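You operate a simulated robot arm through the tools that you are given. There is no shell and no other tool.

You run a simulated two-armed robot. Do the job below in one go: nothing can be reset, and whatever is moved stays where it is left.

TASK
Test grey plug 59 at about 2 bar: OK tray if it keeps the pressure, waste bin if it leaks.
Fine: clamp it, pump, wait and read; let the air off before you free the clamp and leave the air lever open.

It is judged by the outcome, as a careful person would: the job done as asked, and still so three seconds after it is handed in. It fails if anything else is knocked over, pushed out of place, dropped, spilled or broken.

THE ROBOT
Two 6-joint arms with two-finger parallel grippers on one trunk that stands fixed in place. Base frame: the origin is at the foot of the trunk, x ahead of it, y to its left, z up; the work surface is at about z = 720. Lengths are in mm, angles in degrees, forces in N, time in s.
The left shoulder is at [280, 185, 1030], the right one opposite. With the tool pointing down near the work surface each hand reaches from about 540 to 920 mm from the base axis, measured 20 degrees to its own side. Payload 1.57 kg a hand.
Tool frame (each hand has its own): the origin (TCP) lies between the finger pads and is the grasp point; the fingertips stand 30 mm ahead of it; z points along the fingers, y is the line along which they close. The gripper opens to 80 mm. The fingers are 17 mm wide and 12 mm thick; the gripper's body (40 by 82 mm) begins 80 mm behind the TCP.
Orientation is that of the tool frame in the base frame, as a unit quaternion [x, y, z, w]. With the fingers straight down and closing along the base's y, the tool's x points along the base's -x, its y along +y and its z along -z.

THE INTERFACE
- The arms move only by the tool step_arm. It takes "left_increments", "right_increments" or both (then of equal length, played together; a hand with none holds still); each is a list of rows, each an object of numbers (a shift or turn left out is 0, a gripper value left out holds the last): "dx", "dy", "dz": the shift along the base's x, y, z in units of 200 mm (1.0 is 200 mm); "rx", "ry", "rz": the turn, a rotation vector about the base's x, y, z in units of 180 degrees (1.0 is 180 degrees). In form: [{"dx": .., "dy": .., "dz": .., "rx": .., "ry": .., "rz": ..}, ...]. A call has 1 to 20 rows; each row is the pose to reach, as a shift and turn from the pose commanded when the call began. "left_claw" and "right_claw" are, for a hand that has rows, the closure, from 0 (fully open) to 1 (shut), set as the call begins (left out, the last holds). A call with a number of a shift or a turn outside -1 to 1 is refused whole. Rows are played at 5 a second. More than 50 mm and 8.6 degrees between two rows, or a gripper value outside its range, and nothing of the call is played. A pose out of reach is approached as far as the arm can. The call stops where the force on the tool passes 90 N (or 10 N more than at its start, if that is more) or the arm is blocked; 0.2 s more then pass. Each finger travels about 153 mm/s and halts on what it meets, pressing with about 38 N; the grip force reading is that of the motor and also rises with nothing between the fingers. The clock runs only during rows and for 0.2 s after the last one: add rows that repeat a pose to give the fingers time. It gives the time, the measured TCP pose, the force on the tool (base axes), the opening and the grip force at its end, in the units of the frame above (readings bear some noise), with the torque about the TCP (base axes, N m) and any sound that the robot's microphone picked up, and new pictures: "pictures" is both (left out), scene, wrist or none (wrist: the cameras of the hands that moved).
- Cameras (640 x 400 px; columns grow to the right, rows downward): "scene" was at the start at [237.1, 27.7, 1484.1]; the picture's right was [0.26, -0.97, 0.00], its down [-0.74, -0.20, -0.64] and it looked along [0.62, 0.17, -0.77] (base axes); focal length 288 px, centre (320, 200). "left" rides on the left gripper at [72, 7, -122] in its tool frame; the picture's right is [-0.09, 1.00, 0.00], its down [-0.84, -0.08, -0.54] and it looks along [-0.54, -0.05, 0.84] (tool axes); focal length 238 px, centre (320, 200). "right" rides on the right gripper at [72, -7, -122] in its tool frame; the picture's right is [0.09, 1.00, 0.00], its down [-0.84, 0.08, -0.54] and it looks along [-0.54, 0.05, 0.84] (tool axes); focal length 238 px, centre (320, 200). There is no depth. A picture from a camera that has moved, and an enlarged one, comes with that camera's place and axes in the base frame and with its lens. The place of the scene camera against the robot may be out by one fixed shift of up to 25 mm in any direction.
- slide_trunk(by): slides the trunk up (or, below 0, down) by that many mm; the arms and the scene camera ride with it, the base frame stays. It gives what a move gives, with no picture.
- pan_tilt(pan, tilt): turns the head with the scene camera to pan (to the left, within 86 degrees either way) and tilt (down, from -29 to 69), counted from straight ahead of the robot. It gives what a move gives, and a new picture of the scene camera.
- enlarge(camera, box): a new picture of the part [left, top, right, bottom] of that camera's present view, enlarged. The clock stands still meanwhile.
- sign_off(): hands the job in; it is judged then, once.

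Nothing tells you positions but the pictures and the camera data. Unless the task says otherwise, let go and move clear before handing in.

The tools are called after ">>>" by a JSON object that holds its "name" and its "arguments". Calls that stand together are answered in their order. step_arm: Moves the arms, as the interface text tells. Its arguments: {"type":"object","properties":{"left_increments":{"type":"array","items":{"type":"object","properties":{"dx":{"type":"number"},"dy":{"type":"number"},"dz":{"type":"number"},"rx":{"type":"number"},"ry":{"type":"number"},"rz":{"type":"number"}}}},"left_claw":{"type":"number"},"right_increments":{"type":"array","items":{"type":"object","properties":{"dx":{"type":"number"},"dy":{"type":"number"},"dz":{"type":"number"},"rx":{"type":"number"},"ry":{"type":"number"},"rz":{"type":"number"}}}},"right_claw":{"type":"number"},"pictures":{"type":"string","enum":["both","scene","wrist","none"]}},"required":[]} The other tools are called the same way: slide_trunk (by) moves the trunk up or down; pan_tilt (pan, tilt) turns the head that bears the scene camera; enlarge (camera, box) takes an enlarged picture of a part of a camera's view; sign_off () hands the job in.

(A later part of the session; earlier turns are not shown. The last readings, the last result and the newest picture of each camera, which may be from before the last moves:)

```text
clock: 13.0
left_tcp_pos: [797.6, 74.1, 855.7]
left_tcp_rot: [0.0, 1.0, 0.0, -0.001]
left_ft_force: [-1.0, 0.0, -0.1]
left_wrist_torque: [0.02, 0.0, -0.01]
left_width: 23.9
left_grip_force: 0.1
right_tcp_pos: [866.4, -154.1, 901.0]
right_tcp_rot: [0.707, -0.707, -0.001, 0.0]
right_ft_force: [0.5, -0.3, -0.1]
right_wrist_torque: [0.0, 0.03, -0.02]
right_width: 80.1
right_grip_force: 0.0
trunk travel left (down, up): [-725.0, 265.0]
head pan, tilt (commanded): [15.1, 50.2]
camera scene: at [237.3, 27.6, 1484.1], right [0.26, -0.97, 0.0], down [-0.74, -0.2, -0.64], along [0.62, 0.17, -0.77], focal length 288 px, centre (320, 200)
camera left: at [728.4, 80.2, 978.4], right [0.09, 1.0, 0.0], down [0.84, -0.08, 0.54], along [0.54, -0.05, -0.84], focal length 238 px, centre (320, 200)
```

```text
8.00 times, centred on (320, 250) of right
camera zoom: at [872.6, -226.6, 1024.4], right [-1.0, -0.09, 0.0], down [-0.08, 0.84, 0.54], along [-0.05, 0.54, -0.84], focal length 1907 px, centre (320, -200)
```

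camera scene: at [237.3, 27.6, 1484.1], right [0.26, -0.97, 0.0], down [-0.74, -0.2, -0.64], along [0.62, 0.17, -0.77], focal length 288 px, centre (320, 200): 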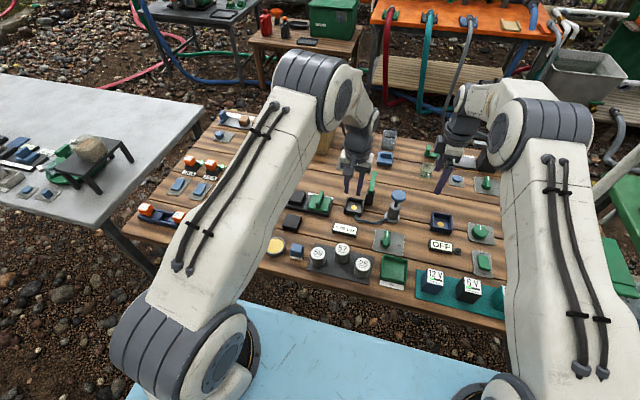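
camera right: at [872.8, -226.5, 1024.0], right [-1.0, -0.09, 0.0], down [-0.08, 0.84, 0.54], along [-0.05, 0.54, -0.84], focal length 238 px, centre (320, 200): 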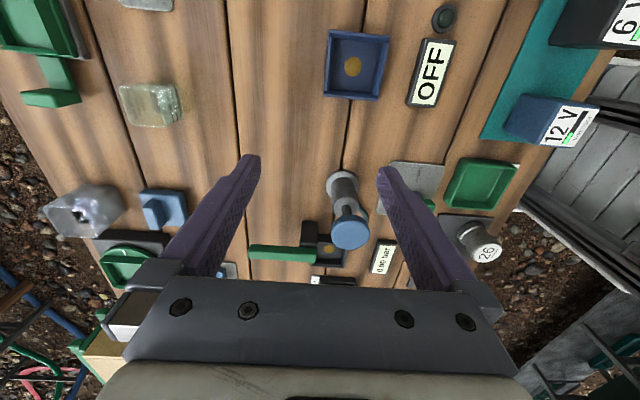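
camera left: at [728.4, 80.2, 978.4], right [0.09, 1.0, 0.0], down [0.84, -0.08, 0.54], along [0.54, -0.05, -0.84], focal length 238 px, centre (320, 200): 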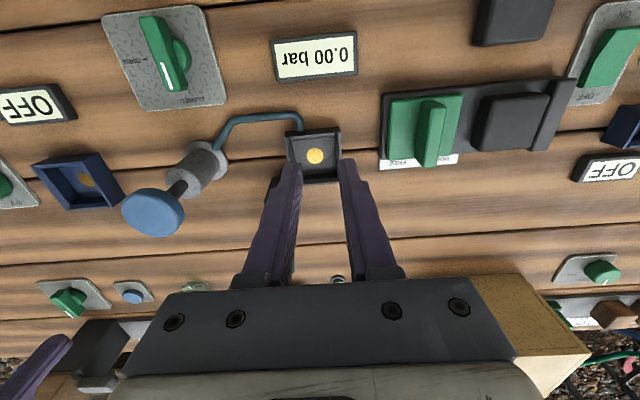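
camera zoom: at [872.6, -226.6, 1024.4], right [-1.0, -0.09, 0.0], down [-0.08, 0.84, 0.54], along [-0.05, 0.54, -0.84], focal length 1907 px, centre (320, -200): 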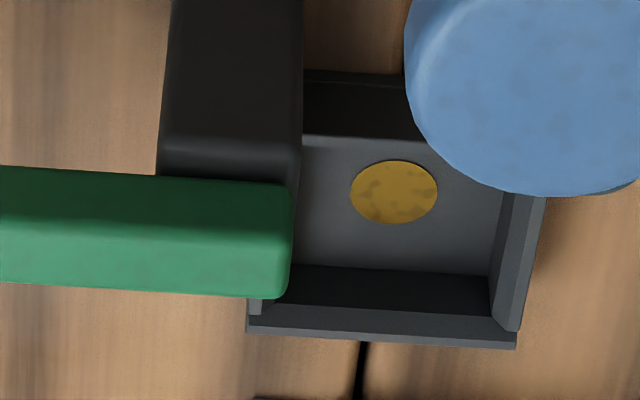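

The nest walls top out near z≈741, so I can hold the plug a little lower than before. I'll go back above plug 59 with the fingers reopened and re-measure it.

>>> {"name": "step_arm", "arguments": {"left_claw": 0.3, "left_increments": [{"dx": -0.2, "dy": 0.055}, {"dx": -0.42, "dy": 0.115}, {"dx": -0.64, "dy": 0.175}, {"dx": -0.86, "dy": 0.235}, {"dx": -0.95, "dy": 0.262}, {"dx": -0.95, "dy": 0.262, "dz": -0.2}, {"dx": -0.95, "dy": 0.262, "dz": -0.2}], "pictures": "wrist"}}

>>> {"name": "enlarge", "arguments": {"camera": "left", "box": [220, 80, 420, 220]}}

```text
clock: 14.6
left_tcp_pos: [610.1, 127.5, 817.6]
left_tcp_rot: [0.0, 1.0, 0.0, 0.0]
left_ft_force: [0.5, 0.0, -0.3]
left_wrist_torque: [-0.01, 0.0, 0.03]
left_width: 55.9
left_grip_force: 0.1
right_tcp_pos: [866.2, -153.9, 901.9]
right_tcp_rot: [-0.707, 0.707, 0.0, 0.0]
right_ft_force: [0.3, -0.4, 0.3]
right_wrist_torque: [-0.01, -0.02, -0.03]
right_width: 80.2
right_grip_force: 0.0
trunk travel left (down, up): [-725.0, 265.0]
head pan, tilt (commanded): [15.1, 50.2]
camera left: at [539.0, 134.5, 939.7], right [0.09, 1.0, 0.0], down [0.84, -0.08, 0.54], along [0.54, -0.05, -0.84], focal length 238 px, centre (320, 200)
```

left: 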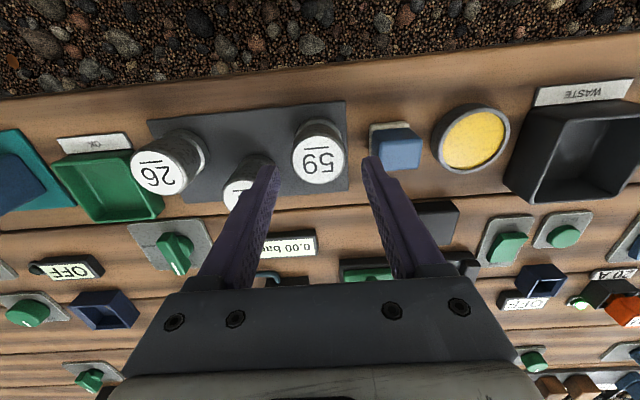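

```text
2.86 times, centred on (320, 150) of left
camera zoom: at [539.0, 134.5, 939.7], right [0.09, 1.0, 0.0], down [0.84, -0.08, 0.54], along [0.54, -0.05, -0.84], focal length 681 px, centre (320, 343)
```

zoom: 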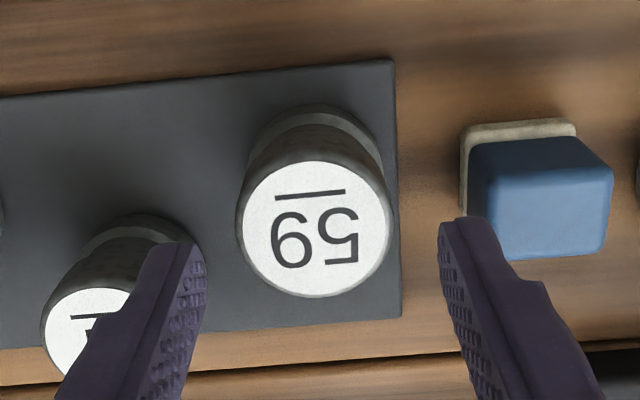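

Plug 59 is at about (610,126.7) now. I'll grip it lower this time (TCP at z≈766), close fully and lift very slowly while watching the width.

>>> {"name": "step_arm", "arguments": {"left_increments": [{"dx": 0.005, "dy": -0.002, "dz": -0.1}, {"dx": 0.005, "dy": -0.002, "dz": -0.2}, {"dx": 0.005, "dy": -0.002, "dz": -0.245}, {"dx": 0.005, "dy": -0.002, "dz": -0.245}], "pictures": "none"}}

>>> {"name": "step_arm", "arguments": {"left_claw": 1.0, "left_increments": [{"dz": 0}, {"dz": 0}, {"dz": 0}, {"dz": 0}, {"dz": 0.01}, {"dz": 0.02}, {"dz": 0.03}, {"dz": 0.04}, {"dz": 0.05}, {"dz": 0.05}], "pictures": "wrist"}}

```text
clock: 15.6
left_tcp_pos: [609.5, 126.9, 769.1]
left_tcp_rot: [0.0, 1.0, 0.0, -0.001]
left_ft_force: [0.6, 0.1, -0.3]
left_wrist_torque: [-0.02, 0.0, 0.0]
left_width: 55.9
left_grip_force: 0.1
right_tcp_pos: [867.1, -152.7, 901.9]
right_tcp_rot: [0.708, -0.707, 0.0, 0.0]
right_ft_force: [1.3, -0.9, -0.6]
right_wrist_torque: [0.02, 0.02, -0.03]
right_width: 80.0
right_grip_force: 0.1
trunk travel left (down, up): [-725.0, 265.0]
head pan, tilt (commanded): [15.1, 50.2]
```

```text
clock: 17.8
left_tcp_pos: [610.0, 125.5, 776.5]
left_tcp_rot: [0.001, 1.0, 0.0, 0.0]
left_ft_force: [-0.1, 0.9, -1.5]
left_wrist_torque: [-0.01, 0.01, -0.04]
left_width: 40.8
left_grip_force: 37.8
right_tcp_pos: [867.0, -153.8, 900.6]
right_tcp_rot: [0.708, -0.707, 0.0, 0.0]
right_ft_force: [-0.3, 0.2, 0.0]
right_wrist_torque: [-0.03, 0.01, 0.0]
right_width: 79.9
right_grip_force: 0.0
trunk travel left (down, up): [-725.0, 265.0]
head pan, tilt (commanded): [15.1, 50.2]
camera left: at [539.4, 133.1, 899.7], right [0.09, 1.0, 0.0], down [0.84, -0.08, 0.54], along [0.54, -0.05, -0.84], focal length 238 px, centre (320, 200)
```

left: 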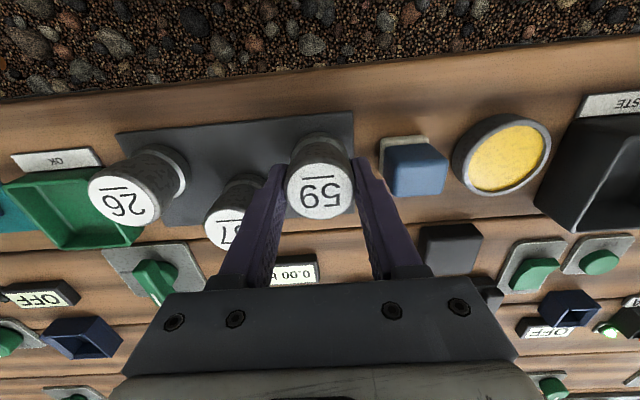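

>>> {"name": "enlarge", "arguments": {"camera": "left", "box": [240, 100, 400, 240]}}

>>> {"name": "step_arm", "arguments": {"left_increments": [{"dz": 0.02}, {"dz": 0.04}, {"dz": 0.06}, {"dz": 0.08}, {"dz": 0.1}, {"dz": 0.12}, {"dz": 0.14}, {"dz": 0.16}, {"dz": 0.18}, {"dz": 0.2}, {"dz": 0.2}], "pictures": "both"}}

```text
2.86 times, centred on (320, 170) of left
camera zoom: at [539.4, 133.1, 899.7], right [0.09, 1.0, 0.0], down [0.84, -0.08, 0.54], along [0.54, -0.05, -0.84], focal length 681 px, centre (320, 286)
```

zoom: 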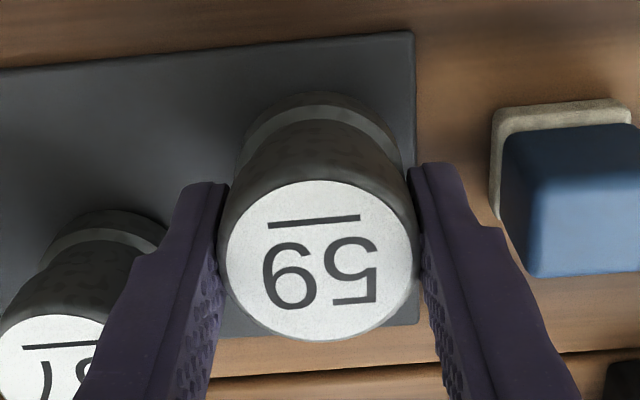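

```text
clock: 20.2
left_tcp_pos: [609.9, 126.1, 816.9]
left_tcp_rot: [0.0, 1.0, -0.001, 0.0]
left_ft_force: [0.0, -0.6, -0.2]
left_wrist_torque: [-0.02, 0.01, -0.03]
left_width: 40.2
left_grip_force: 37.3
right_tcp_pos: [866.6, -154.1, 902.0]
right_tcp_rot: [-0.707, 0.707, 0.0, -0.001]
right_ft_force: [-0.4, -0.7, -0.7]
right_wrist_torque: [-0.01, -0.02, -0.01]
right_width: 80.1
right_grip_force: 0.0
trunk travel left (down, up): [-725.0, 265.0]
head pan, tilt (commanded): [15.1, 50.2]
camera scene: at [237.2, 27.6, 1484.1], right [0.26, -0.97, 0.0], down [-0.74, -0.2, -0.64], along [0.62, 0.17, -0.77], focal length 288 px, centre (320, 200)
camera left: at [539.5, 132.8, 939.6], right [0.09, 1.0, 0.0], down [0.84, -0.08, 0.54], along [0.54, -0.05, -0.84], focal length 238 px, centre (320, 200)
```

scene: 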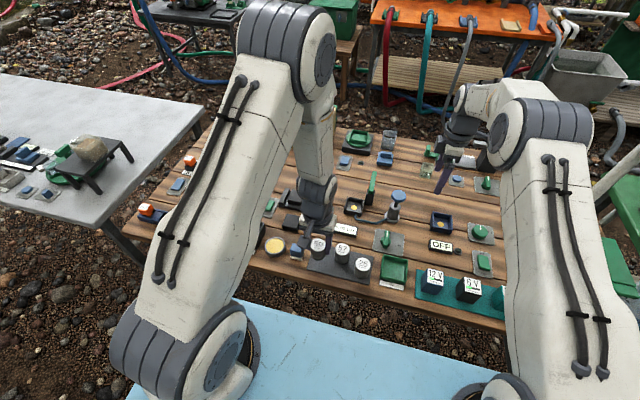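
left: 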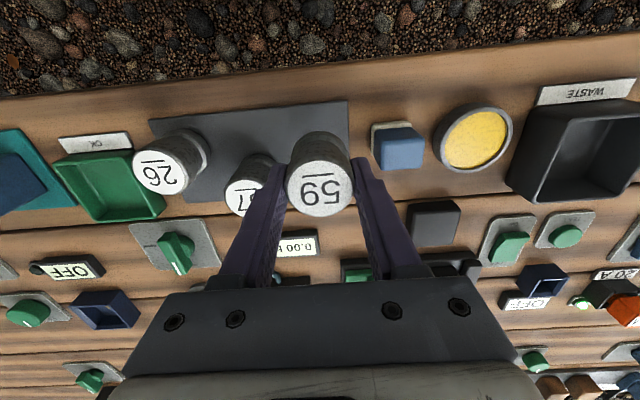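

>>> {"name": "enlarge", "arguments": {"camera": "left", "box": [240, 100, 400, 240]}}

>>> {"name": "enlarge", "arguments": {"camera": "scene", "box": [280, 205, 400, 285]}}

```text
2.86 times, centred on (320, 170) of left
camera zoom: at [539.5, 132.8, 939.6], right [0.09, 1.0, 0.0], down [0.84, -0.08, 0.54], along [0.54, -0.05, -0.84], focal length 681 px, centre (320, 286)
```

zoom: 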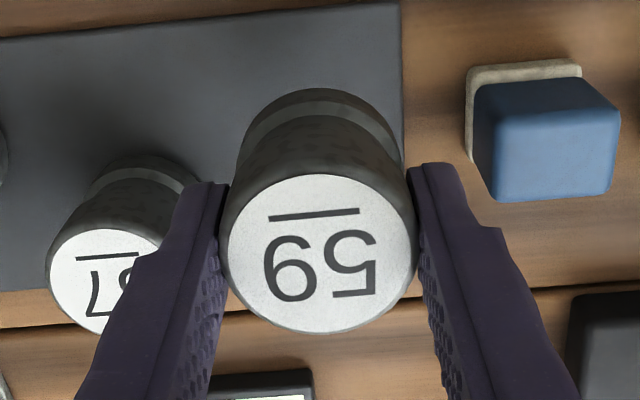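

```text
5.00 times, centred on (340, 245) of scene
camera zoom: at [237.2, 27.6, 1484.1], right [0.26, -0.97, 0.0], down [-0.74, -0.2, -0.64], along [0.62, 0.17, -0.77], focal length 1439 px, centre (220, -25)
```

zoom: 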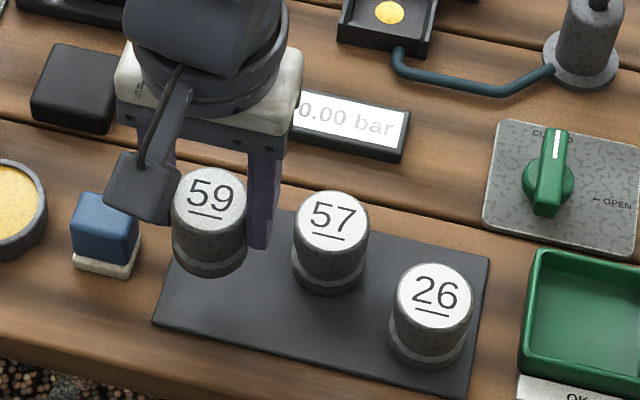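

The plug is held now (lifted about 50 mm, creeping only slightly in the fingers). I'll carry it smoothly to above the nest centre at (830.5,65).

>>> {"name": "step_arm", "arguments": {"left_increments": [{"dx": 0.05, "dy": -0.014, "dz": 0.02}, {"dx": 0.16, "dy": -0.045, "dz": 0.04}, {"dx": 0.3, "dy": -0.084, "dz": 0.05}, {"dx": 0.45, "dy": -0.126, "dz": 0.05}, {"dx": 0.6, "dy": -0.168, "dz": 0.05}, {"dx": 0.75, "dy": -0.21, "dz": 0.05}, {"dx": 0.9, "dy": -0.252, "dz": 0.05}, {"dx": 0.99, "dy": -0.278, "dz": 0.05}], "pictures": "none"}}

>>> {"name": "step_arm", "arguments": {"left_increments": [{"dx": 0.06, "dy": -0.016}, {"dx": 0.111, "dy": -0.0305}, {"dx": 0.111, "dy": -0.0305}], "pictures": "both"}}

```text
clock: 22.0
left_tcp_pos: [808.4, 70.1, 826.8]
left_tcp_rot: [0.0, 1.0, 0.0, 0.0]
left_ft_force: [0.1, -0.1, -0.5]
left_wrist_torque: [-0.01, 0.02, -0.02]
left_width: 40.5
left_grip_force: 37.8
right_tcp_pos: [866.0, -152.9, 901.1]
right_tcp_rot: [0.708, -0.707, 0.0, 0.0]
right_ft_force: [-1.1, -0.2, 0.1]
right_wrist_torque: [0.01, -0.02, -0.01]
right_width: 80.1
right_grip_force: 0.2
trunk travel left (down, up): [-725.0, 265.0]
head pan, tilt (commanded): [15.1, 50.2]
```

```text
clock: 22.8
left_tcp_pos: [829.7, 64.3, 825.4]
left_tcp_rot: [0.0, 1.0, 0.0, 0.0]
left_ft_force: [0.7, 0.0, -1.3]
left_wrist_torque: [-0.04, -0.01, 0.01]
left_width: 40.8
left_grip_force: 38.0
right_tcp_pos: [866.6, -153.5, 901.3]
right_tcp_rot: [0.707, -0.707, -0.001, 0.001]
right_ft_force: [-0.6, 0.7, 0.8]
right_wrist_torque: [0.08, 0.0, 0.0]
right_width: 80.2
right_grip_force: 0.1
trunk travel left (down, up): [-725.0, 265.0]
head pan, tilt (commanded): [15.1, 50.2]
camera scene: at [237.3, 27.6, 1484.1], right [0.26, -0.97, 0.0], down [-0.74, -0.2, -0.64], along [0.62, 0.17, -0.77], focal length 288 px, centre (320, 200)
camera left: at [759.0, 71.0, 948.7], right [0.09, 1.0, 0.0], down [0.84, -0.08, 0.54], along [0.54, -0.05, -0.84], focal length 238 px, centre (320, 200)
```

scene: 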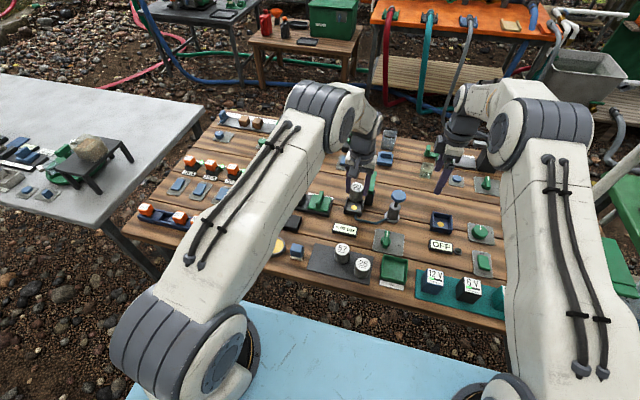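
left: 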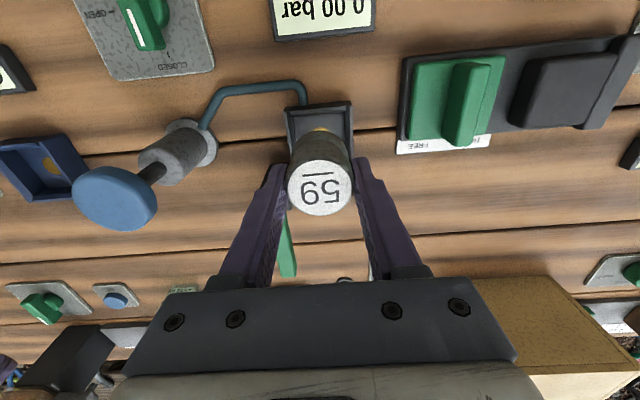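

>>> {"name": "enlarge", "arguments": {"camera": "left", "box": [250, 90, 390, 230]}}

>>> {"name": "enlarge", "arguments": {"camera": "scene", "box": [325, 165, 405, 225]}}

>>> {"name": "enlarge", "arguments": {"camera": "right", "box": [260, 190, 380, 290]}}

```text
2.86 times, centred on (320, 160) of left
camera zoom: at [759.0, 71.0, 948.7], right [0.09, 1.0, 0.0], down [0.84, -0.08, 0.54], along [0.54, -0.05, -0.84], focal length 681 px, centre (320, 314)
```

zoom: 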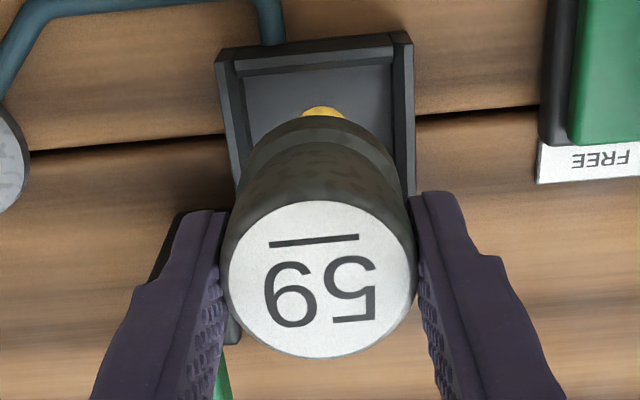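

```text
6.67 times, centred on (365, 195) of scene
camera zoom: at [237.3, 27.6, 1484.1], right [0.26, -0.97, 0.0], down [-0.74, -0.2, -0.64], along [0.62, 0.17, -0.77], focal length 1918 px, centre (20, 233)
```

zoom: 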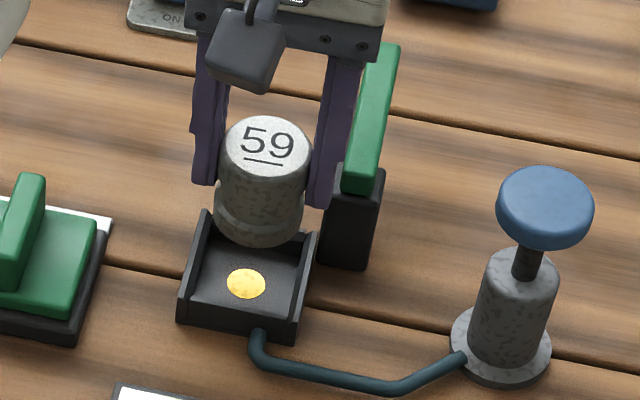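

```text
4.00 times, centred on (320, 240) of right
camera zoom: at [872.6, -226.5, 1024.4], right [-1.0, -0.09, 0.0], down [-0.08, 0.84, 0.54], along [-0.05, 0.54, -0.84], focal length 953 px, centre (320, 40)
```

zoom: 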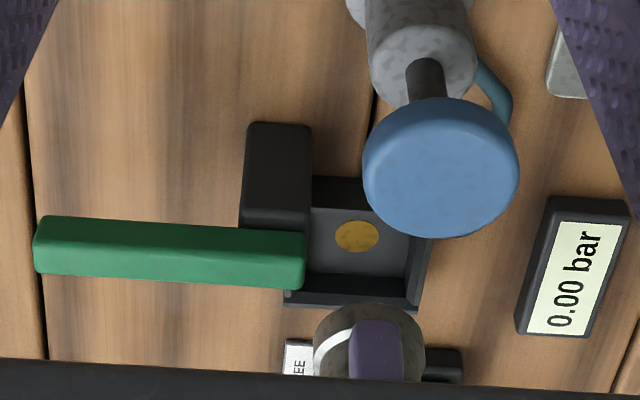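

The plug is centred over the nest. I'll lower it in small steps and watch the force.

>>> {"name": "step_arm", "arguments": {"left_increments": [{"dz": -0.06}, {"dz": -0.12}, {"dz": -0.17}, {"dz": -0.2}, {"dz": -0.215}, {"dz": -0.23}, {"dz": -0.23}], "pictures": "both"}}

>>> {"name": "enlarge", "arguments": {"camera": "scene", "box": [325, 165, 405, 225]}}

>>> {"name": "enlarge", "arguments": {"camera": "left", "box": [250, 90, 390, 230]}}

```text
clock: 24.4
left_tcp_pos: [830.6, 64.5, 780.0]
left_tcp_rot: [0.0, 1.0, 0.0, 0.0]
left_ft_force: [0.1, 0.6, -1.3]
left_wrist_torque: [-0.03, 0.01, -0.01]
left_width: 40.4
left_grip_force: 38.4
right_tcp_pos: [865.9, -154.4, 901.0]
right_tcp_rot: [0.707, -0.707, 0.001, 0.0]
right_ft_force: [-0.1, 0.2, -0.1]
right_wrist_torque: [0.05, -0.02, 0.02]
right_width: 80.0
right_grip_force: 0.1
trunk travel left (down, up): [-725.0, 265.0]
head pan, tilt (commanded): [15.1, 50.2]
camera scene: at [237.2, 27.6, 1484.1], right [0.26, -0.97, 0.0], down [-0.74, -0.2, -0.64], along [0.62, 0.17, -0.77], focal length 288 px, centre (320, 200)
camera left: at [759.4, 71.6, 903.3], right [0.09, 1.0, 0.0], down [0.84, -0.08, 0.54], along [0.54, -0.05, -0.84], focal length 238 px, centre (320, 200)
```

scene: 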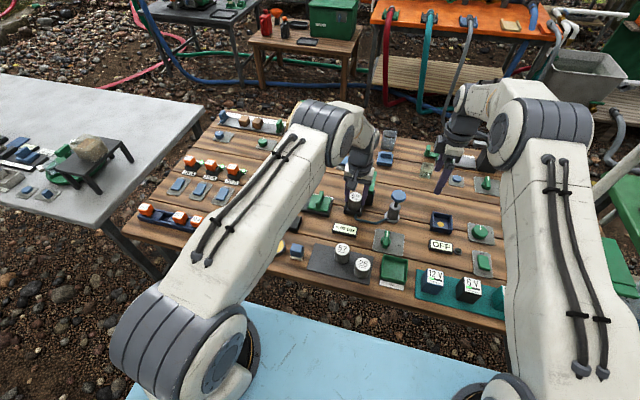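
left: 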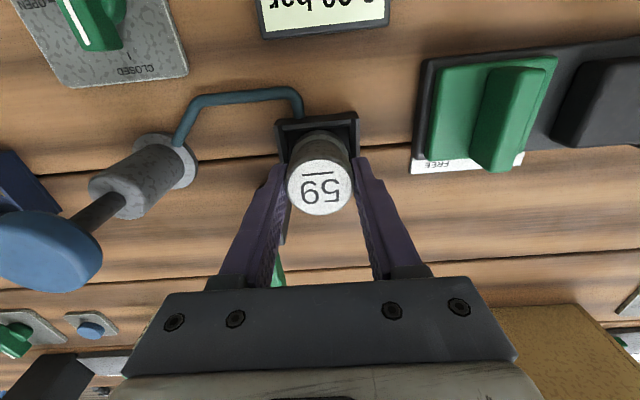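

```text
6.67 times, centred on (365, 195) of scene
camera zoom: at [237.2, 27.6, 1484.1], right [0.26, -0.97, 0.0], down [-0.74, -0.2, -0.64], along [0.62, 0.17, -0.77], focal length 1918 px, centre (20, 233)
```

zoom: 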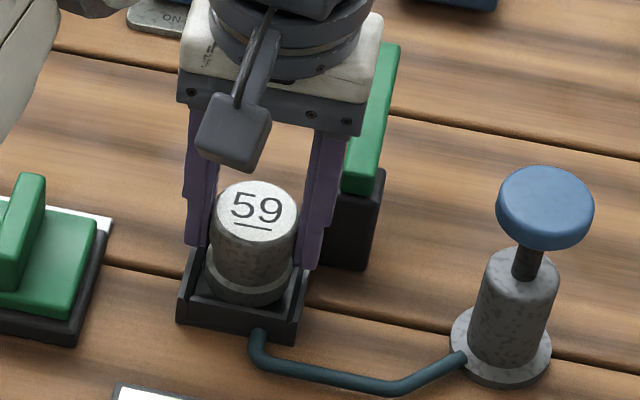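

```text
2.86 times, centred on (320, 160) of left
camera zoom: at [759.4, 71.6, 903.3], right [0.09, 1.0, 0.0], down [0.84, -0.08, 0.54], along [0.54, -0.05, -0.84], focal length 681 px, centre (320, 314)
```

zoom: 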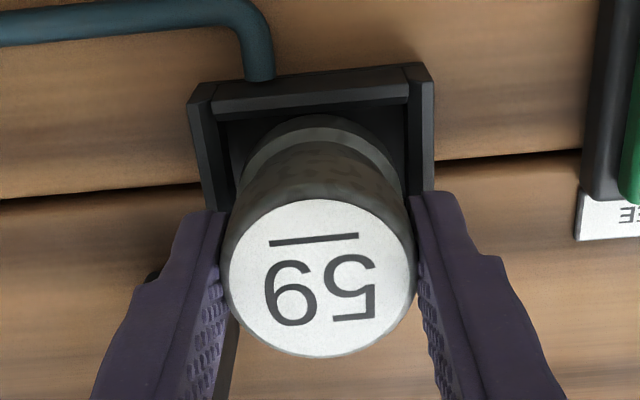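

The plug is inside the nest walls, a few millimetres above the floor. I'll lower in tiny steps until it touches.

>>> {"name": "step_arm", "arguments": {"left_increments": [{"dz": -0.008}, {"dz": -0.015}, {"dz": -0.02}, {"dz": -0.02}], "pictures": "none"}}

>>> {"name": "step_arm", "arguments": {"left_increments": [{"dz": -0.005}, {"dz": -0.01}, {"dz": -0.01}], "pictures": "scene"}}

>>> {"name": "enlarge", "arguments": {"camera": "scene", "box": [335, 180, 385, 220]}}

```text
clock: 25.4
left_tcp_pos: [830.9, 66.1, 776.1]
left_tcp_rot: [0.0, 1.0, 0.0, -0.001]
left_ft_force: [0.0, 0.0, -0.8]
left_wrist_torque: [-0.05, 0.03, -0.01]
left_width: 40.5
left_grip_force: 38.0
right_tcp_pos: [867.8, -154.3, 901.4]
right_tcp_rot: [0.708, -0.706, 0.001, 0.001]
right_ft_force: [-0.4, -0.1, -0.7]
right_wrist_torque: [0.0, -0.02, 0.01]
right_width: 79.9
right_grip_force: 0.0
trunk travel left (down, up): [-725.0, 265.0]
head pan, tilt (commanded): [15.1, 50.2]
```

```text
clock: 26.2
left_tcp_pos: [831.2, 65.2, 774.6]
left_tcp_rot: [0.0, 1.0, 0.0, 0.001]
left_ft_force: [-0.5, -1.0, -0.4]
left_wrist_torque: [0.02, -0.01, 0.03]
left_width: 40.3
left_grip_force: 37.7
right_tcp_pos: [865.9, -153.2, 900.3]
right_tcp_rot: [-0.707, 0.707, 0.0, 0.001]
right_ft_force: [0.6, -0.3, 0.2]
right_wrist_torque: [0.0, -0.02, 0.04]
right_width: 80.1
right_grip_force: 0.1
trunk travel left (down, up): [-725.0, 265.0]
head pan, tilt (commanded): [15.1, 50.2]
camera scene: at [237.2, 27.6, 1484.1], right [0.26, -0.97, 0.0], down [-0.74, -0.2, -0.64], along [0.62, 0.17, -0.77], focal length 288 px, centre (320, 200)
```

scene: 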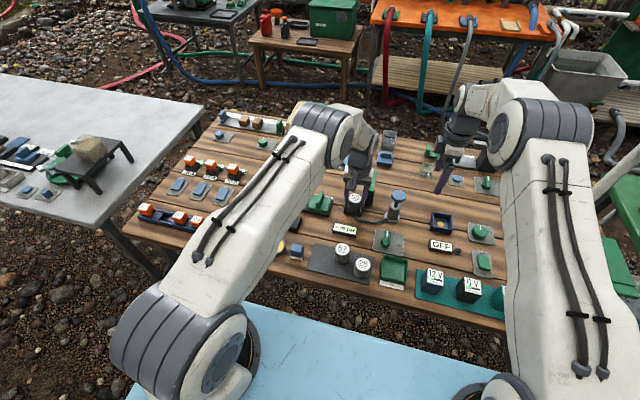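

```text
10.00 times, centred on (360, 200) of scene
camera zoom: at [237.2, 27.6, 1484.1], right [0.26, -0.97, 0.0], down [-0.74, -0.2, -0.64], along [0.62, 0.17, -0.77], focal length 2878 px, centre (-80, 200)
```

zoom: 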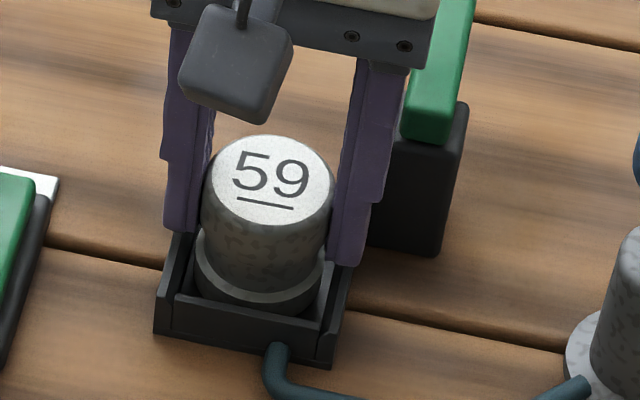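

>>> {"name": "step_arm", "arguments": {"left_increments": [{"dz": -0.004}, {"dz": -0.0075}, {"dz": -0.0075}], "pictures": "none"}}

>>> {"name": "step_arm", "arguments": {"left_claw": 0.36, "left_increments": [{"dz": 0}, {"dz": 0}], "pictures": "wrist"}}

>>> {"name": "enlarge", "arguments": {"camera": "scene", "box": [335, 180, 385, 220]}}

>>> {"name": "enlarge", "arguments": {"camera": "left", "box": [250, 90, 390, 230]}}

```text
clock: 27.0
left_tcp_pos: [829.3, 65.8, 774.9]
left_tcp_rot: [0.0, 1.0, 0.001, 0.001]
left_ft_force: [0.0, 0.1, 3.6]
left_wrist_torque: [0.02, 0.05, -0.02]
left_width: 40.6
left_grip_force: 37.9
right_tcp_pos: [865.6, -153.6, 902.0]
right_tcp_rot: [-0.707, 0.707, -0.001, 0.0]
right_ft_force: [0.5, -0.6, 0.0]
right_wrist_torque: [0.01, 0.02, 0.0]
right_width: 79.9
right_grip_force: 0.0
trunk travel left (down, up): [-725.0, 265.0]
head pan, tilt (commanded): [15.1, 50.2]
```

```text
clock: 27.6
left_tcp_pos: [828.5, 64.9, 772.7]
left_tcp_rot: [0.001, 1.0, 0.001, 0.0]
left_ft_force: [0.4, 0.6, -0.8]
left_wrist_torque: [-0.03, -0.01, -0.01]
left_width: 51.3
left_grip_force: 0.0
right_tcp_pos: [865.6, -153.7, 901.6]
right_tcp_rot: [-0.707, 0.707, 0.0, 0.001]
right_ft_force: [-0.1, 0.3, 0.2]
right_wrist_torque: [-0.01, 0.0, -0.02]
right_width: 80.0
right_grip_force: 0.0
trunk travel left (down, up): [-725.0, 265.0]
head pan, tilt (commanded): [15.1, 50.2]
camera left: at [759.4, 72.0, 895.7], right [0.09, 1.0, 0.0], down [0.84, -0.08, 0.54], along [0.54, -0.05, -0.84], focal length 238 px, centre (320, 200)
```

left: 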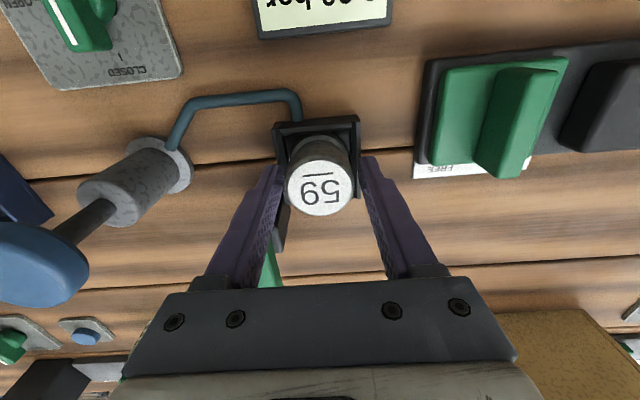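

```text
10.00 times, centred on (360, 200) of scene
camera zoom: at [237.2, 27.6, 1484.1], right [0.26, -0.97, 0.0], down [-0.74, -0.2, -0.64], along [0.62, 0.17, -0.77], focal length 2878 px, centre (-80, 200)
```

zoom: 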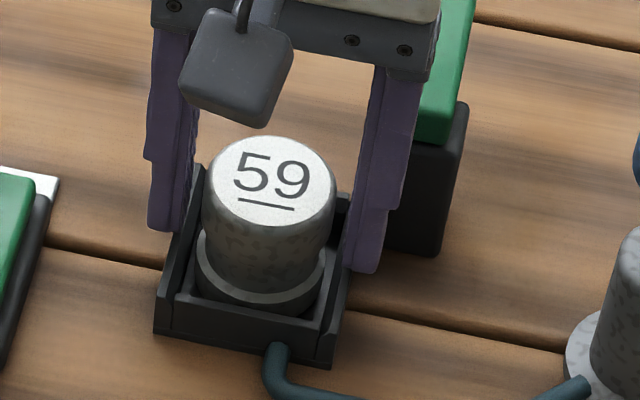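

```text
2.86 times, centred on (320, 160) of left
camera zoom: at [759.4, 72.0, 895.7], right [0.09, 1.0, 0.0], down [0.84, -0.08, 0.54], along [0.54, -0.05, -0.84], focal length 681 px, centre (320, 314)
```

zoom: 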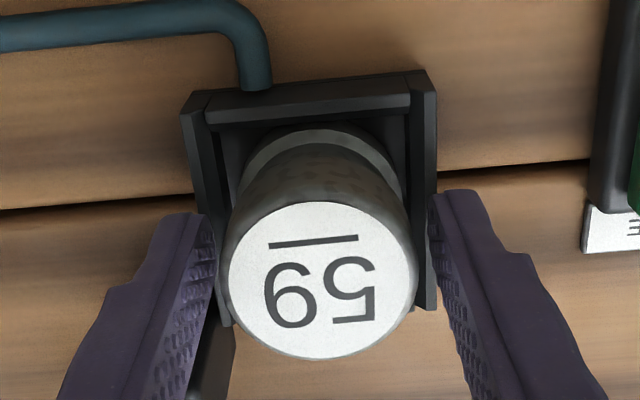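

Plug 59 is seated on the nest floor and released. I'll raise the left hand straight up and draw it back to where its camera watches the rig.

>>> {"name": "step_arm", "arguments": {"left_increments": [{"dz": 0.08}, {"dz": 0.25}, {"dz": 0.45}, {"dx": -0.15, "dy": 0.1, "dz": 0.6}, {"dx": -0.3, "dy": 0.2, "dz": 0.7}, {"dx": -0.45, "dy": 0.3, "dz": 0.78}, {"dx": -0.6, "dy": 0.4, "dz": 0.8}, {"dx": -0.7, "dy": 0.45, "dz": 0.8}, {"dx": -0.7, "dy": 0.45, "dz": 0.8}], "pictures": "both"}}

>>> {"name": "enlarge", "arguments": {"camera": "scene", "box": [325, 165, 415, 225]}}

>>> {"name": "enlarge", "arguments": {"camera": "left", "box": [180, 120, 360, 270]}}

```text
clock: 29.6
left_tcp_pos: [690.8, 152.8, 931.9]
left_tcp_rot: [0.0, 1.0, -0.001, 0.0]
left_ft_force: [-0.2, -0.8, -0.3]
left_wrist_torque: [0.03, 0.01, 0.0]
left_width: 51.2
left_grip_force: 0.1
right_tcp_pos: [866.7, -155.0, 901.1]
right_tcp_rot: [0.707, -0.707, 0.001, 0.0]
right_ft_force: [0.5, 0.0, -0.4]
right_wrist_torque: [0.01, 0.04, 0.01]
right_width: 79.9
right_grip_force: 0.0
trunk travel left (down, up): [-725.0, 265.0]
head pan, tilt (commanded): [15.1, 50.2]
camera scene: at [237.0, 27.7, 1484.1], right [0.26, -0.97, 0.0], down [-0.74, -0.2, -0.64], along [0.62, 0.17, -0.77], focal length 288 px, centre (320, 200)
camera left: at [619.5, 160.9, 1055.2], right [0.09, 1.0, 0.0], down [0.84, -0.08, 0.54], along [0.54, -0.05, -0.84], focal length 238 px, centre (320, 200)
```

scene: 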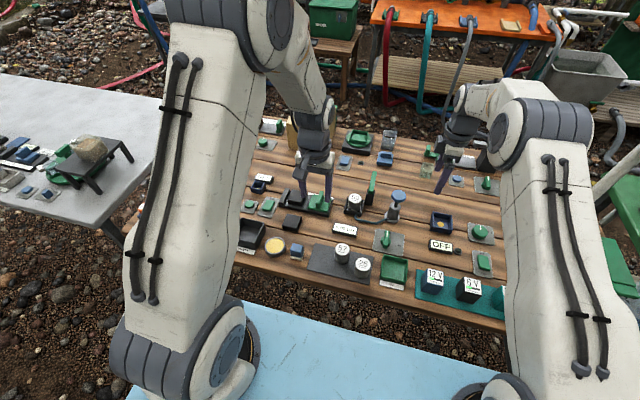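
left: 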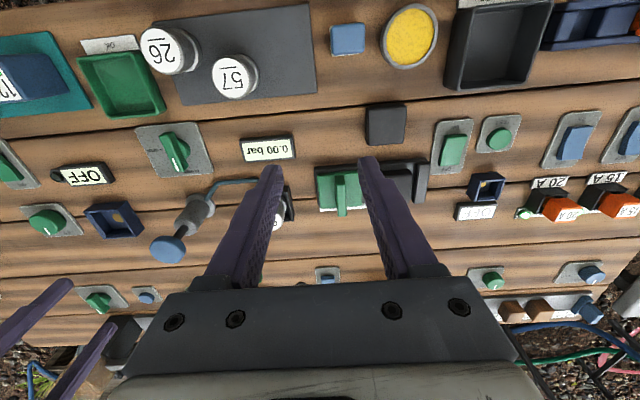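

```text
6.67 times, centred on (370, 195) of scene
camera zoom: at [237.0, 27.7, 1484.1], right [0.26, -0.97, 0.0], down [-0.74, -0.2, -0.64], along [0.62, 0.17, -0.77], focal length 1918 px, centre (-13, 233)
```

zoom: 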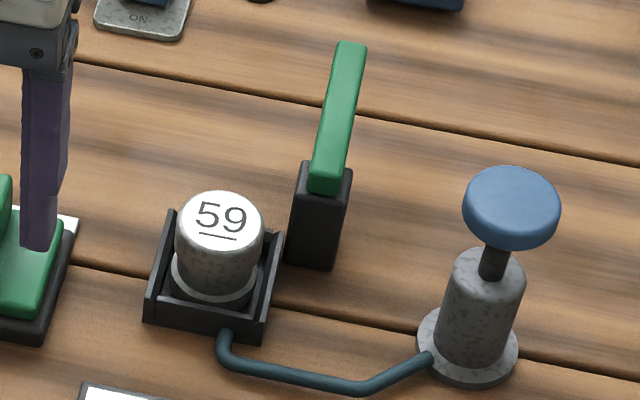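

```text
2.67 times, centred on (270, 195) of left
camera zoom: at [619.5, 160.9, 1055.2], right [0.09, 1.0, 0.0], down [0.84, -0.08, 0.54], along [0.54, -0.05, -0.84], focal length 636 px, centre (453, 213)
```

zoom: 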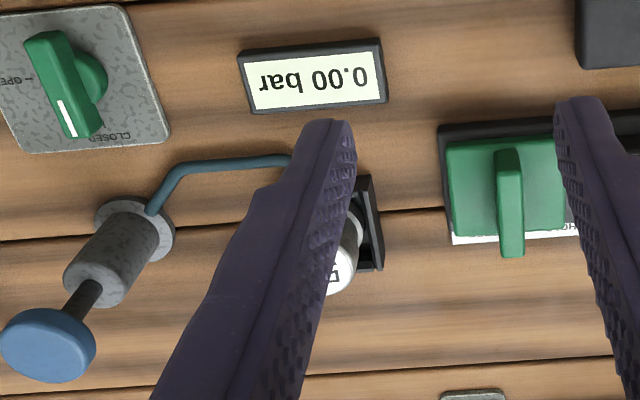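

Plug 59 sits properly in the nest. Now I'll take the right hand, fingers closed and tilted about 25° forward for reach, to the near (-y) side of the clamp lever's far end.

>>> {"name": "step_arm", "arguments": {"right_claw": 1.0, "right_increments": [{"dx": 0.06, "dy": 0.12, "dz": -0.02, "ry": -0.028}, {"dx": 0.12, "dy": 0.24, "dz": -0.07, "ry": -0.056}, {"dx": 0.18, "dy": 0.36, "dz": -0.13, "ry": -0.084}, {"dx": 0.24, "dy": 0.48, "dz": -0.2, "ry": -0.112}, {"dx": 0.2825, "dy": 0.59, "dz": -0.26, "ry": -0.139}, {"dx": 0.2825, "dy": 0.59, "dz": -0.26, "ry": -0.139}], "pictures": "both"}}

>>> {"name": "enlarge", "arguments": {"camera": "scene", "box": [325, 155, 425, 230]}}

```text
clock: 31.0
left_tcp_pos: [690.0, 153.4, 931.8]
left_tcp_rot: [0.0, 1.0, 0.001, 0.0]
left_ft_force: [0.1, 0.0, 0.3]
left_wrist_torque: [-0.07, -0.02, 0.0]
left_width: 51.5
left_grip_force: 0.0
right_tcp_pos: [920.5, -36.5, 848.8]
right_tcp_rot: [0.69, -0.69, 0.154, -0.153]
right_ft_force: [0.7, -0.2, 0.2]
right_wrist_torque: [0.01, 0.04, 0.0]
right_width: 0.2
right_grip_force: 21.3
trunk travel left (down, up): [-725.0, 265.0]
head pan, tilt (commanded): [15.1, 50.2]
camera scene: at [237.2, 27.8, 1484.1], right [0.26, -0.97, 0.0], down [-0.74, -0.2, -0.64], along [0.62, 0.17, -0.77], focal length 288 px, centre (320, 200)
camera right: at [874.5, -109.2, 963.8], right [-0.9, -0.09, -0.42], down [-0.3, 0.84, 0.46], along [0.31, 0.54, -0.78], focal length 238 px, centre (320, 200)
```

scene: 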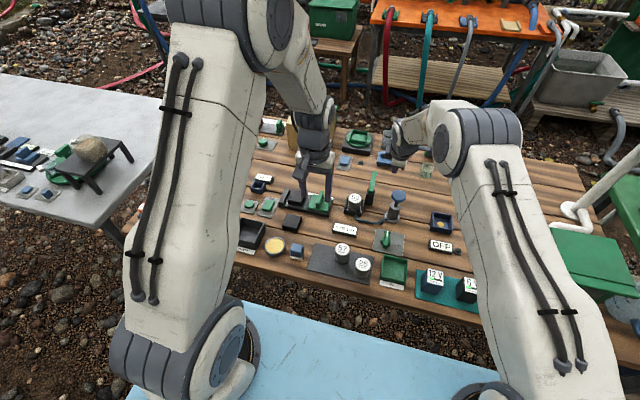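
right: 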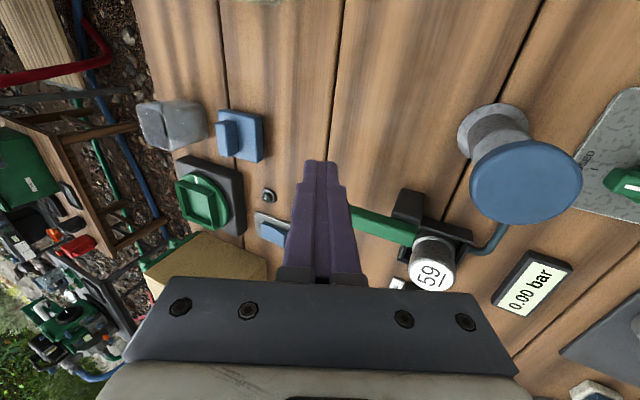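

```text
5.33 times, centred on (375, 192) of scene
camera zoom: at [237.2, 27.8, 1484.1], right [0.26, -0.97, 0.0], down [-0.74, -0.2, -0.64], along [0.62, 0.17, -0.77], focal length 1535 px, centre (27, 240)
```

zoom: 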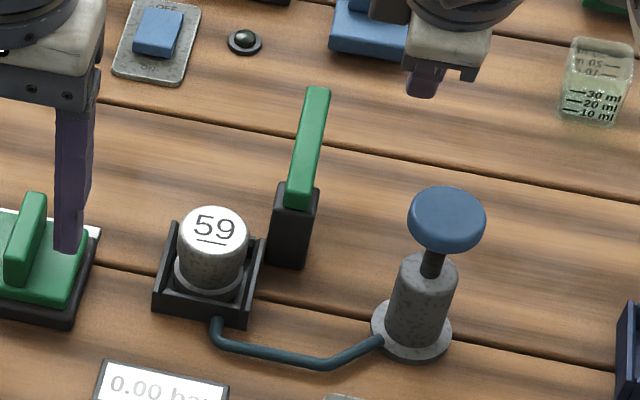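

The tilted right hand reaches well. I'll lower it beside the lever and then push gently toward +y, checking whether the bar swings.

>>> {"name": "step_arm", "arguments": {"right_increments": [{"dz": -0.12}, {"dz": -0.25}, {"dz": -0.25, "dy": 0.1}, {"dz": -0.25, "dy": 0.17}, {"dz": -0.25, "dy": 0.17}], "pictures": "none"}}

>>> {"name": "step_arm", "arguments": {"right_increments": [{"dy": 0.02}, {"dy": 0.04}, {"dy": 0.06}, {"dy": 0.08}], "pictures": "both"}}

>>> {"name": "enlarge", "arguments": {"camera": "scene", "box": [325, 155, 425, 230]}}

```text
clock: 32.2
left_tcp_pos: [690.2, 154.0, 932.5]
left_tcp_rot: [0.0, 1.0, -0.001, 0.0]
left_ft_force: [-0.7, 0.2, -0.8]
left_wrist_torque: [0.0, 0.03, 0.02]
left_width: 51.0
left_grip_force: 0.0
right_tcp_pos: [920.9, -3.3, 800.4]
right_tcp_rot: [-0.69, 0.691, -0.153, 0.153]
right_ft_force: [0.5, 0.2, -1.1]
right_wrist_torque: [-0.03, 0.0, 0.01]
right_width: 0.3
right_grip_force: 20.6
trunk travel left (down, up): [-725.0, 265.0]
head pan, tilt (commanded): [15.1, 50.2]
```

```text
clock: 33.2
left_tcp_pos: [689.6, 154.3, 932.2]
left_tcp_rot: [0.0, 1.0, 0.001, 0.0]
left_ft_force: [0.1, 0.2, -0.4]
left_wrist_torque: [0.01, -0.01, 0.01]
left_width: 51.2
left_grip_force: 0.3
right_tcp_pos: [921.2, 13.0, 799.5]
right_tcp_rot: [0.691, -0.69, 0.153, -0.153]
right_ft_force: [-0.2, -0.4, 0.5]
right_wrist_torque: [0.02, 0.02, -0.02]
right_width: 0.1
right_grip_force: 21.5
trunk travel left (down, up): [-725.0, 265.0]
head pan, tilt (commanded): [15.1, 50.2]
camera scene: at [237.2, 27.6, 1484.1], right [0.26, -0.97, 0.0], down [-0.74, -0.2, -0.64], along [0.62, 0.17, -0.77], focal length 288 px, centre (320, 200)
camera right: at [875.1, -59.7, 914.3], right [-0.9, -0.09, -0.42], down [-0.3, 0.84, 0.46], along [0.31, 0.54, -0.78], focal length 238 px, centre (320, 200)
```

scene: 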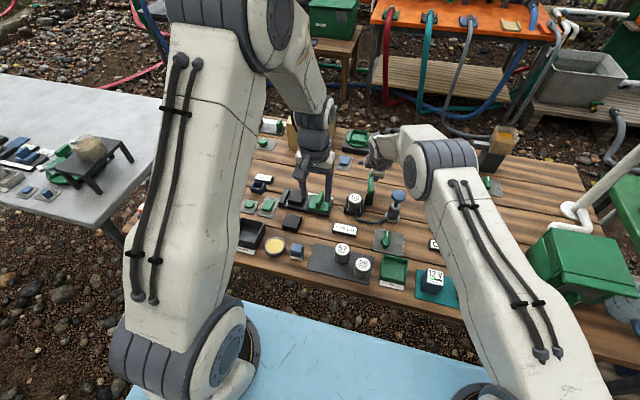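
right: 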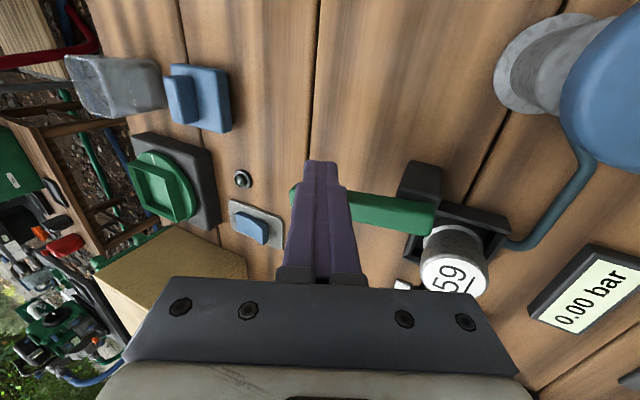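

```text
5.33 times, centred on (375, 192) of scene
camera zoom: at [237.2, 27.6, 1484.1], right [0.26, -0.97, 0.0], down [-0.74, -0.2, -0.64], along [0.62, 0.17, -0.77], focal length 1535 px, centre (27, 240)
```

zoom: 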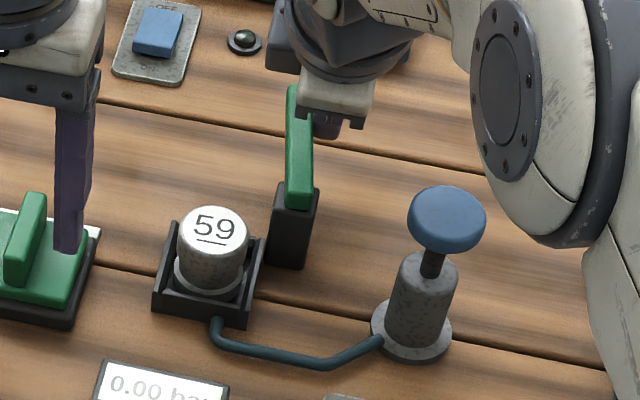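

The bar swings freely about the post, so it's a swing clamp. I'll keep pushing it round along its arc toward the plug, with the fingertips slightly higher than the plug's top.

>>> {"name": "step_arm", "arguments": {"right_increments": [{"dx": -0.0275, "dy": 0.016, "dz": 0.02}, {"dx": -0.024, "dy": 0.0575, "dz": 0.04}, {"dx": -0.028, "dy": 0.101, "dz": 0.04}, {"dx": -0.04, "dy": 0.146, "dz": 0.04}, {"dx": -0.0615, "dy": 0.1895, "dz": 0.04}, {"dx": -0.0915, "dy": 0.2295, "dz": 0.04}, {"dx": -0.131, "dy": 0.2645, "dz": 0.04}, {"dx": -0.178, "dy": 0.2915, "dz": 0.04}], "pictures": "both"}}

>>> {"name": "enlarge", "arguments": {"camera": "scene", "box": [325, 155, 425, 230]}}

```text
clock: 35.0
left_tcp_pos: [690.4, 153.1, 932.9]
left_tcp_rot: [0.0, 1.0, 0.0, 0.0]
left_ft_force: [0.6, -0.5, 0.0]
left_wrist_torque: [0.0, -0.03, -0.03]
left_width: 51.2
left_grip_force: 0.0
right_tcp_pos: [884.6, 71.3, 807.6]
right_tcp_rot: [0.69, -0.69, 0.153, -0.153]
right_ft_force: [-0.1, -0.2, 0.3]
right_wrist_torque: [-0.04, 0.0, 0.01]
right_width: 0.0
right_grip_force: 20.9
trunk travel left (down, up): [-725.0, 265.0]
head pan, tilt (commanded): [15.1, 50.2]
camera scene: at [237.2, 27.7, 1484.1], right [0.26, -0.97, 0.0], down [-0.74, -0.2, -0.64], along [0.62, 0.17, -0.77], focal length 288 px, centre (320, 200)
camera right: at [839.8, -1.3, 922.2], right [-0.9, -0.09, -0.42], down [-0.3, 0.84, 0.46], along [0.31, 0.54, -0.78], focal length 238 px, centre (320, 200)
```

scene: 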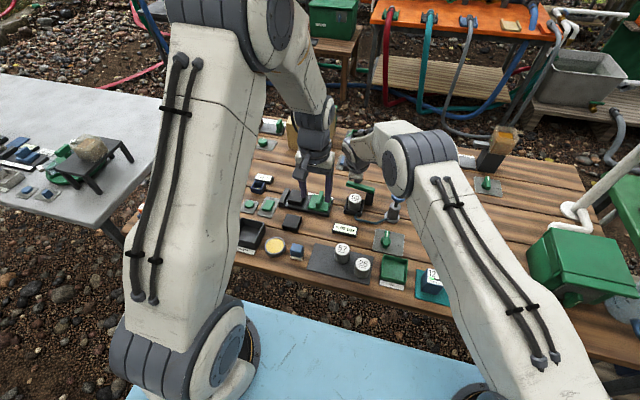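
right: 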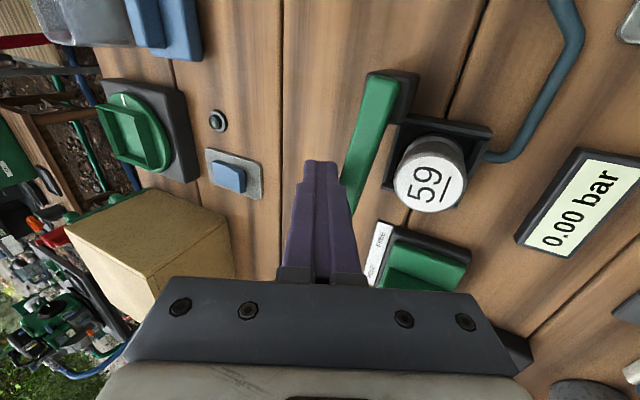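

```text
5.33 times, centred on (375, 192) of scene
camera zoom: at [237.2, 27.7, 1484.1], right [0.26, -0.97, 0.0], down [-0.74, -0.2, -0.64], along [0.62, 0.17, -0.77], focal length 1535 px, centre (27, 240)
```

zoom: 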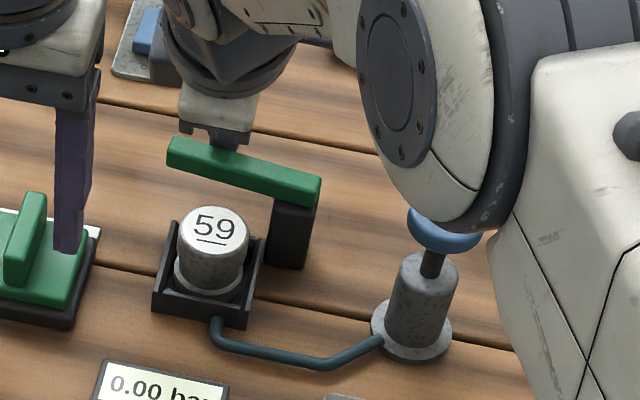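

The bar now points along +y and moves without resistance. I'll continue round toward the plug's centre in shorter moves, checking the force.

>>> {"name": "step_arm", "arguments": {"right_increments": [{"dx": -0.045, "dy": 0.018}, {"dx": -0.0875, "dy": 0.029}, {"dx": -0.1335, "dy": 0.033}], "pictures": "scene"}}

>>> {"name": "enlarge", "arguments": {"camera": "scene", "box": [325, 155, 425, 230]}}

```text
clock: 35.8
left_tcp_pos: [690.4, 153.3, 932.5]
left_tcp_rot: [0.0, 1.0, -0.001, -0.001]
left_ft_force: [0.0, 0.4, 0.2]
left_wrist_torque: [0.04, 0.01, 0.03]
left_width: 51.3
left_grip_force: 0.2
right_tcp_pos: [859.5, 77.0, 806.1]
right_tcp_rot: [0.691, -0.69, 0.153, -0.153]
right_ft_force: [0.0, -0.3, 0.0]
right_wrist_torque: [0.0, -0.01, -0.01]
right_width: 0.1
right_grip_force: 21.3
trunk travel left (down, up): [-725.0, 265.0]
head pan, tilt (commanded): [15.1, 50.2]
camera scene: at [237.2, 27.7, 1484.1], right [0.26, -0.97, 0.0], down [-0.74, -0.2, -0.64], along [0.62, 0.17, -0.77], focal length 288 px, centre (320, 200)
```

scene: 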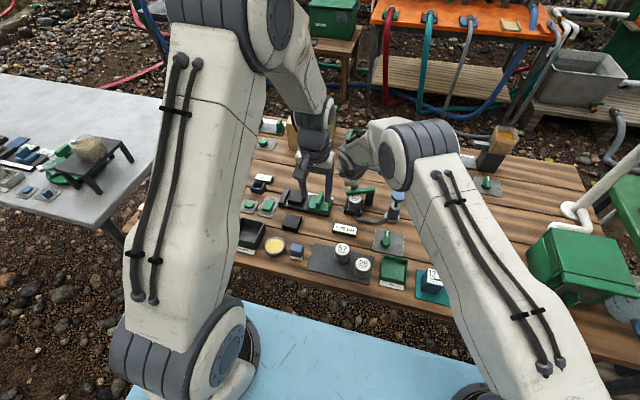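

```text
5.33 times, centred on (375, 192) of scene
camera zoom: at [237.2, 27.7, 1484.1], right [0.26, -0.97, 0.0], down [-0.74, -0.2, -0.64], along [0.62, 0.17, -0.77], focal length 1535 px, centre (27, 240)
```

zoom: 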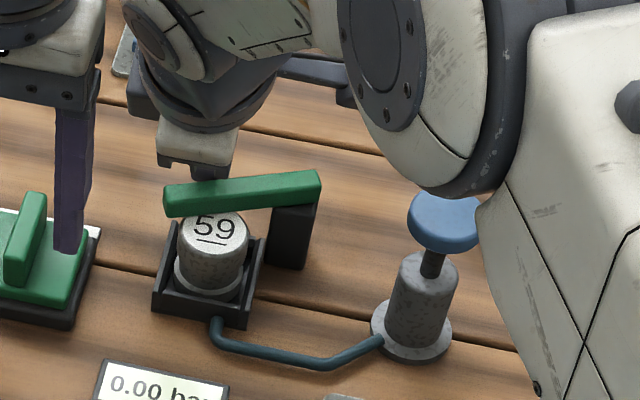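

The bar is coming over the plug. I'll keep going in small moves and watch for the stop.

>>> {"name": "step_arm", "arguments": {"right_increments": [{"dx": -0.024, "dy": -0.002}, {"dx": -0.048, "dy": -0.005}, {"dx": -0.07, "dy": -0.011}, {"dx": -0.07, "dy": -0.011}], "pictures": "none"}}

>>> {"name": "enlarge", "arguments": {"camera": "scene", "box": [325, 155, 425, 230]}}

```text
clock: 36.8
left_tcp_pos: [690.7, 153.9, 932.4]
left_tcp_rot: [0.0, 1.0, 0.0, 0.001]
left_ft_force: [0.4, 0.3, -0.9]
left_wrist_torque: [-0.02, -0.06, 0.0]
left_width: 51.2
left_grip_force: 0.1
right_tcp_pos: [845.5, 76.5, 807.2]
right_tcp_rot: [0.691, -0.69, 0.152, -0.154]
right_ft_force: [0.3, 0.7, 0.3]
right_wrist_torque: [0.01, 0.02, 0.02]
right_width: 0.0
right_grip_force: 21.2
trunk travel left (down, up): [-725.0, 265.0]
head pan, tilt (commanded): [15.1, 50.2]
```

```text
5.33 times, centred on (375, 192) of scene
camera zoom: at [237.1, 27.7, 1484.1], right [0.26, -0.97, 0.0], down [-0.74, -0.2, -0.64], along [0.62, 0.17, -0.77], focal length 1535 px, centre (27, 240)
```

zoom: 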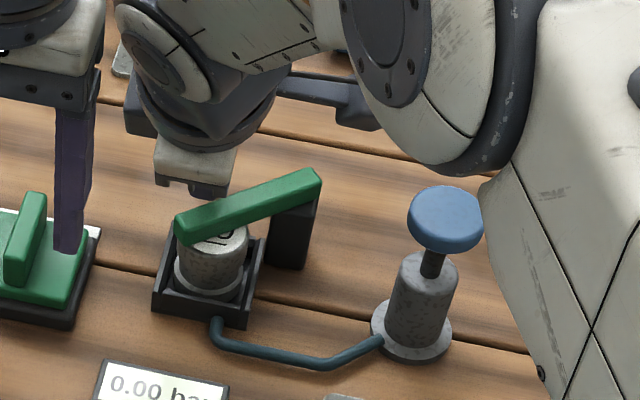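

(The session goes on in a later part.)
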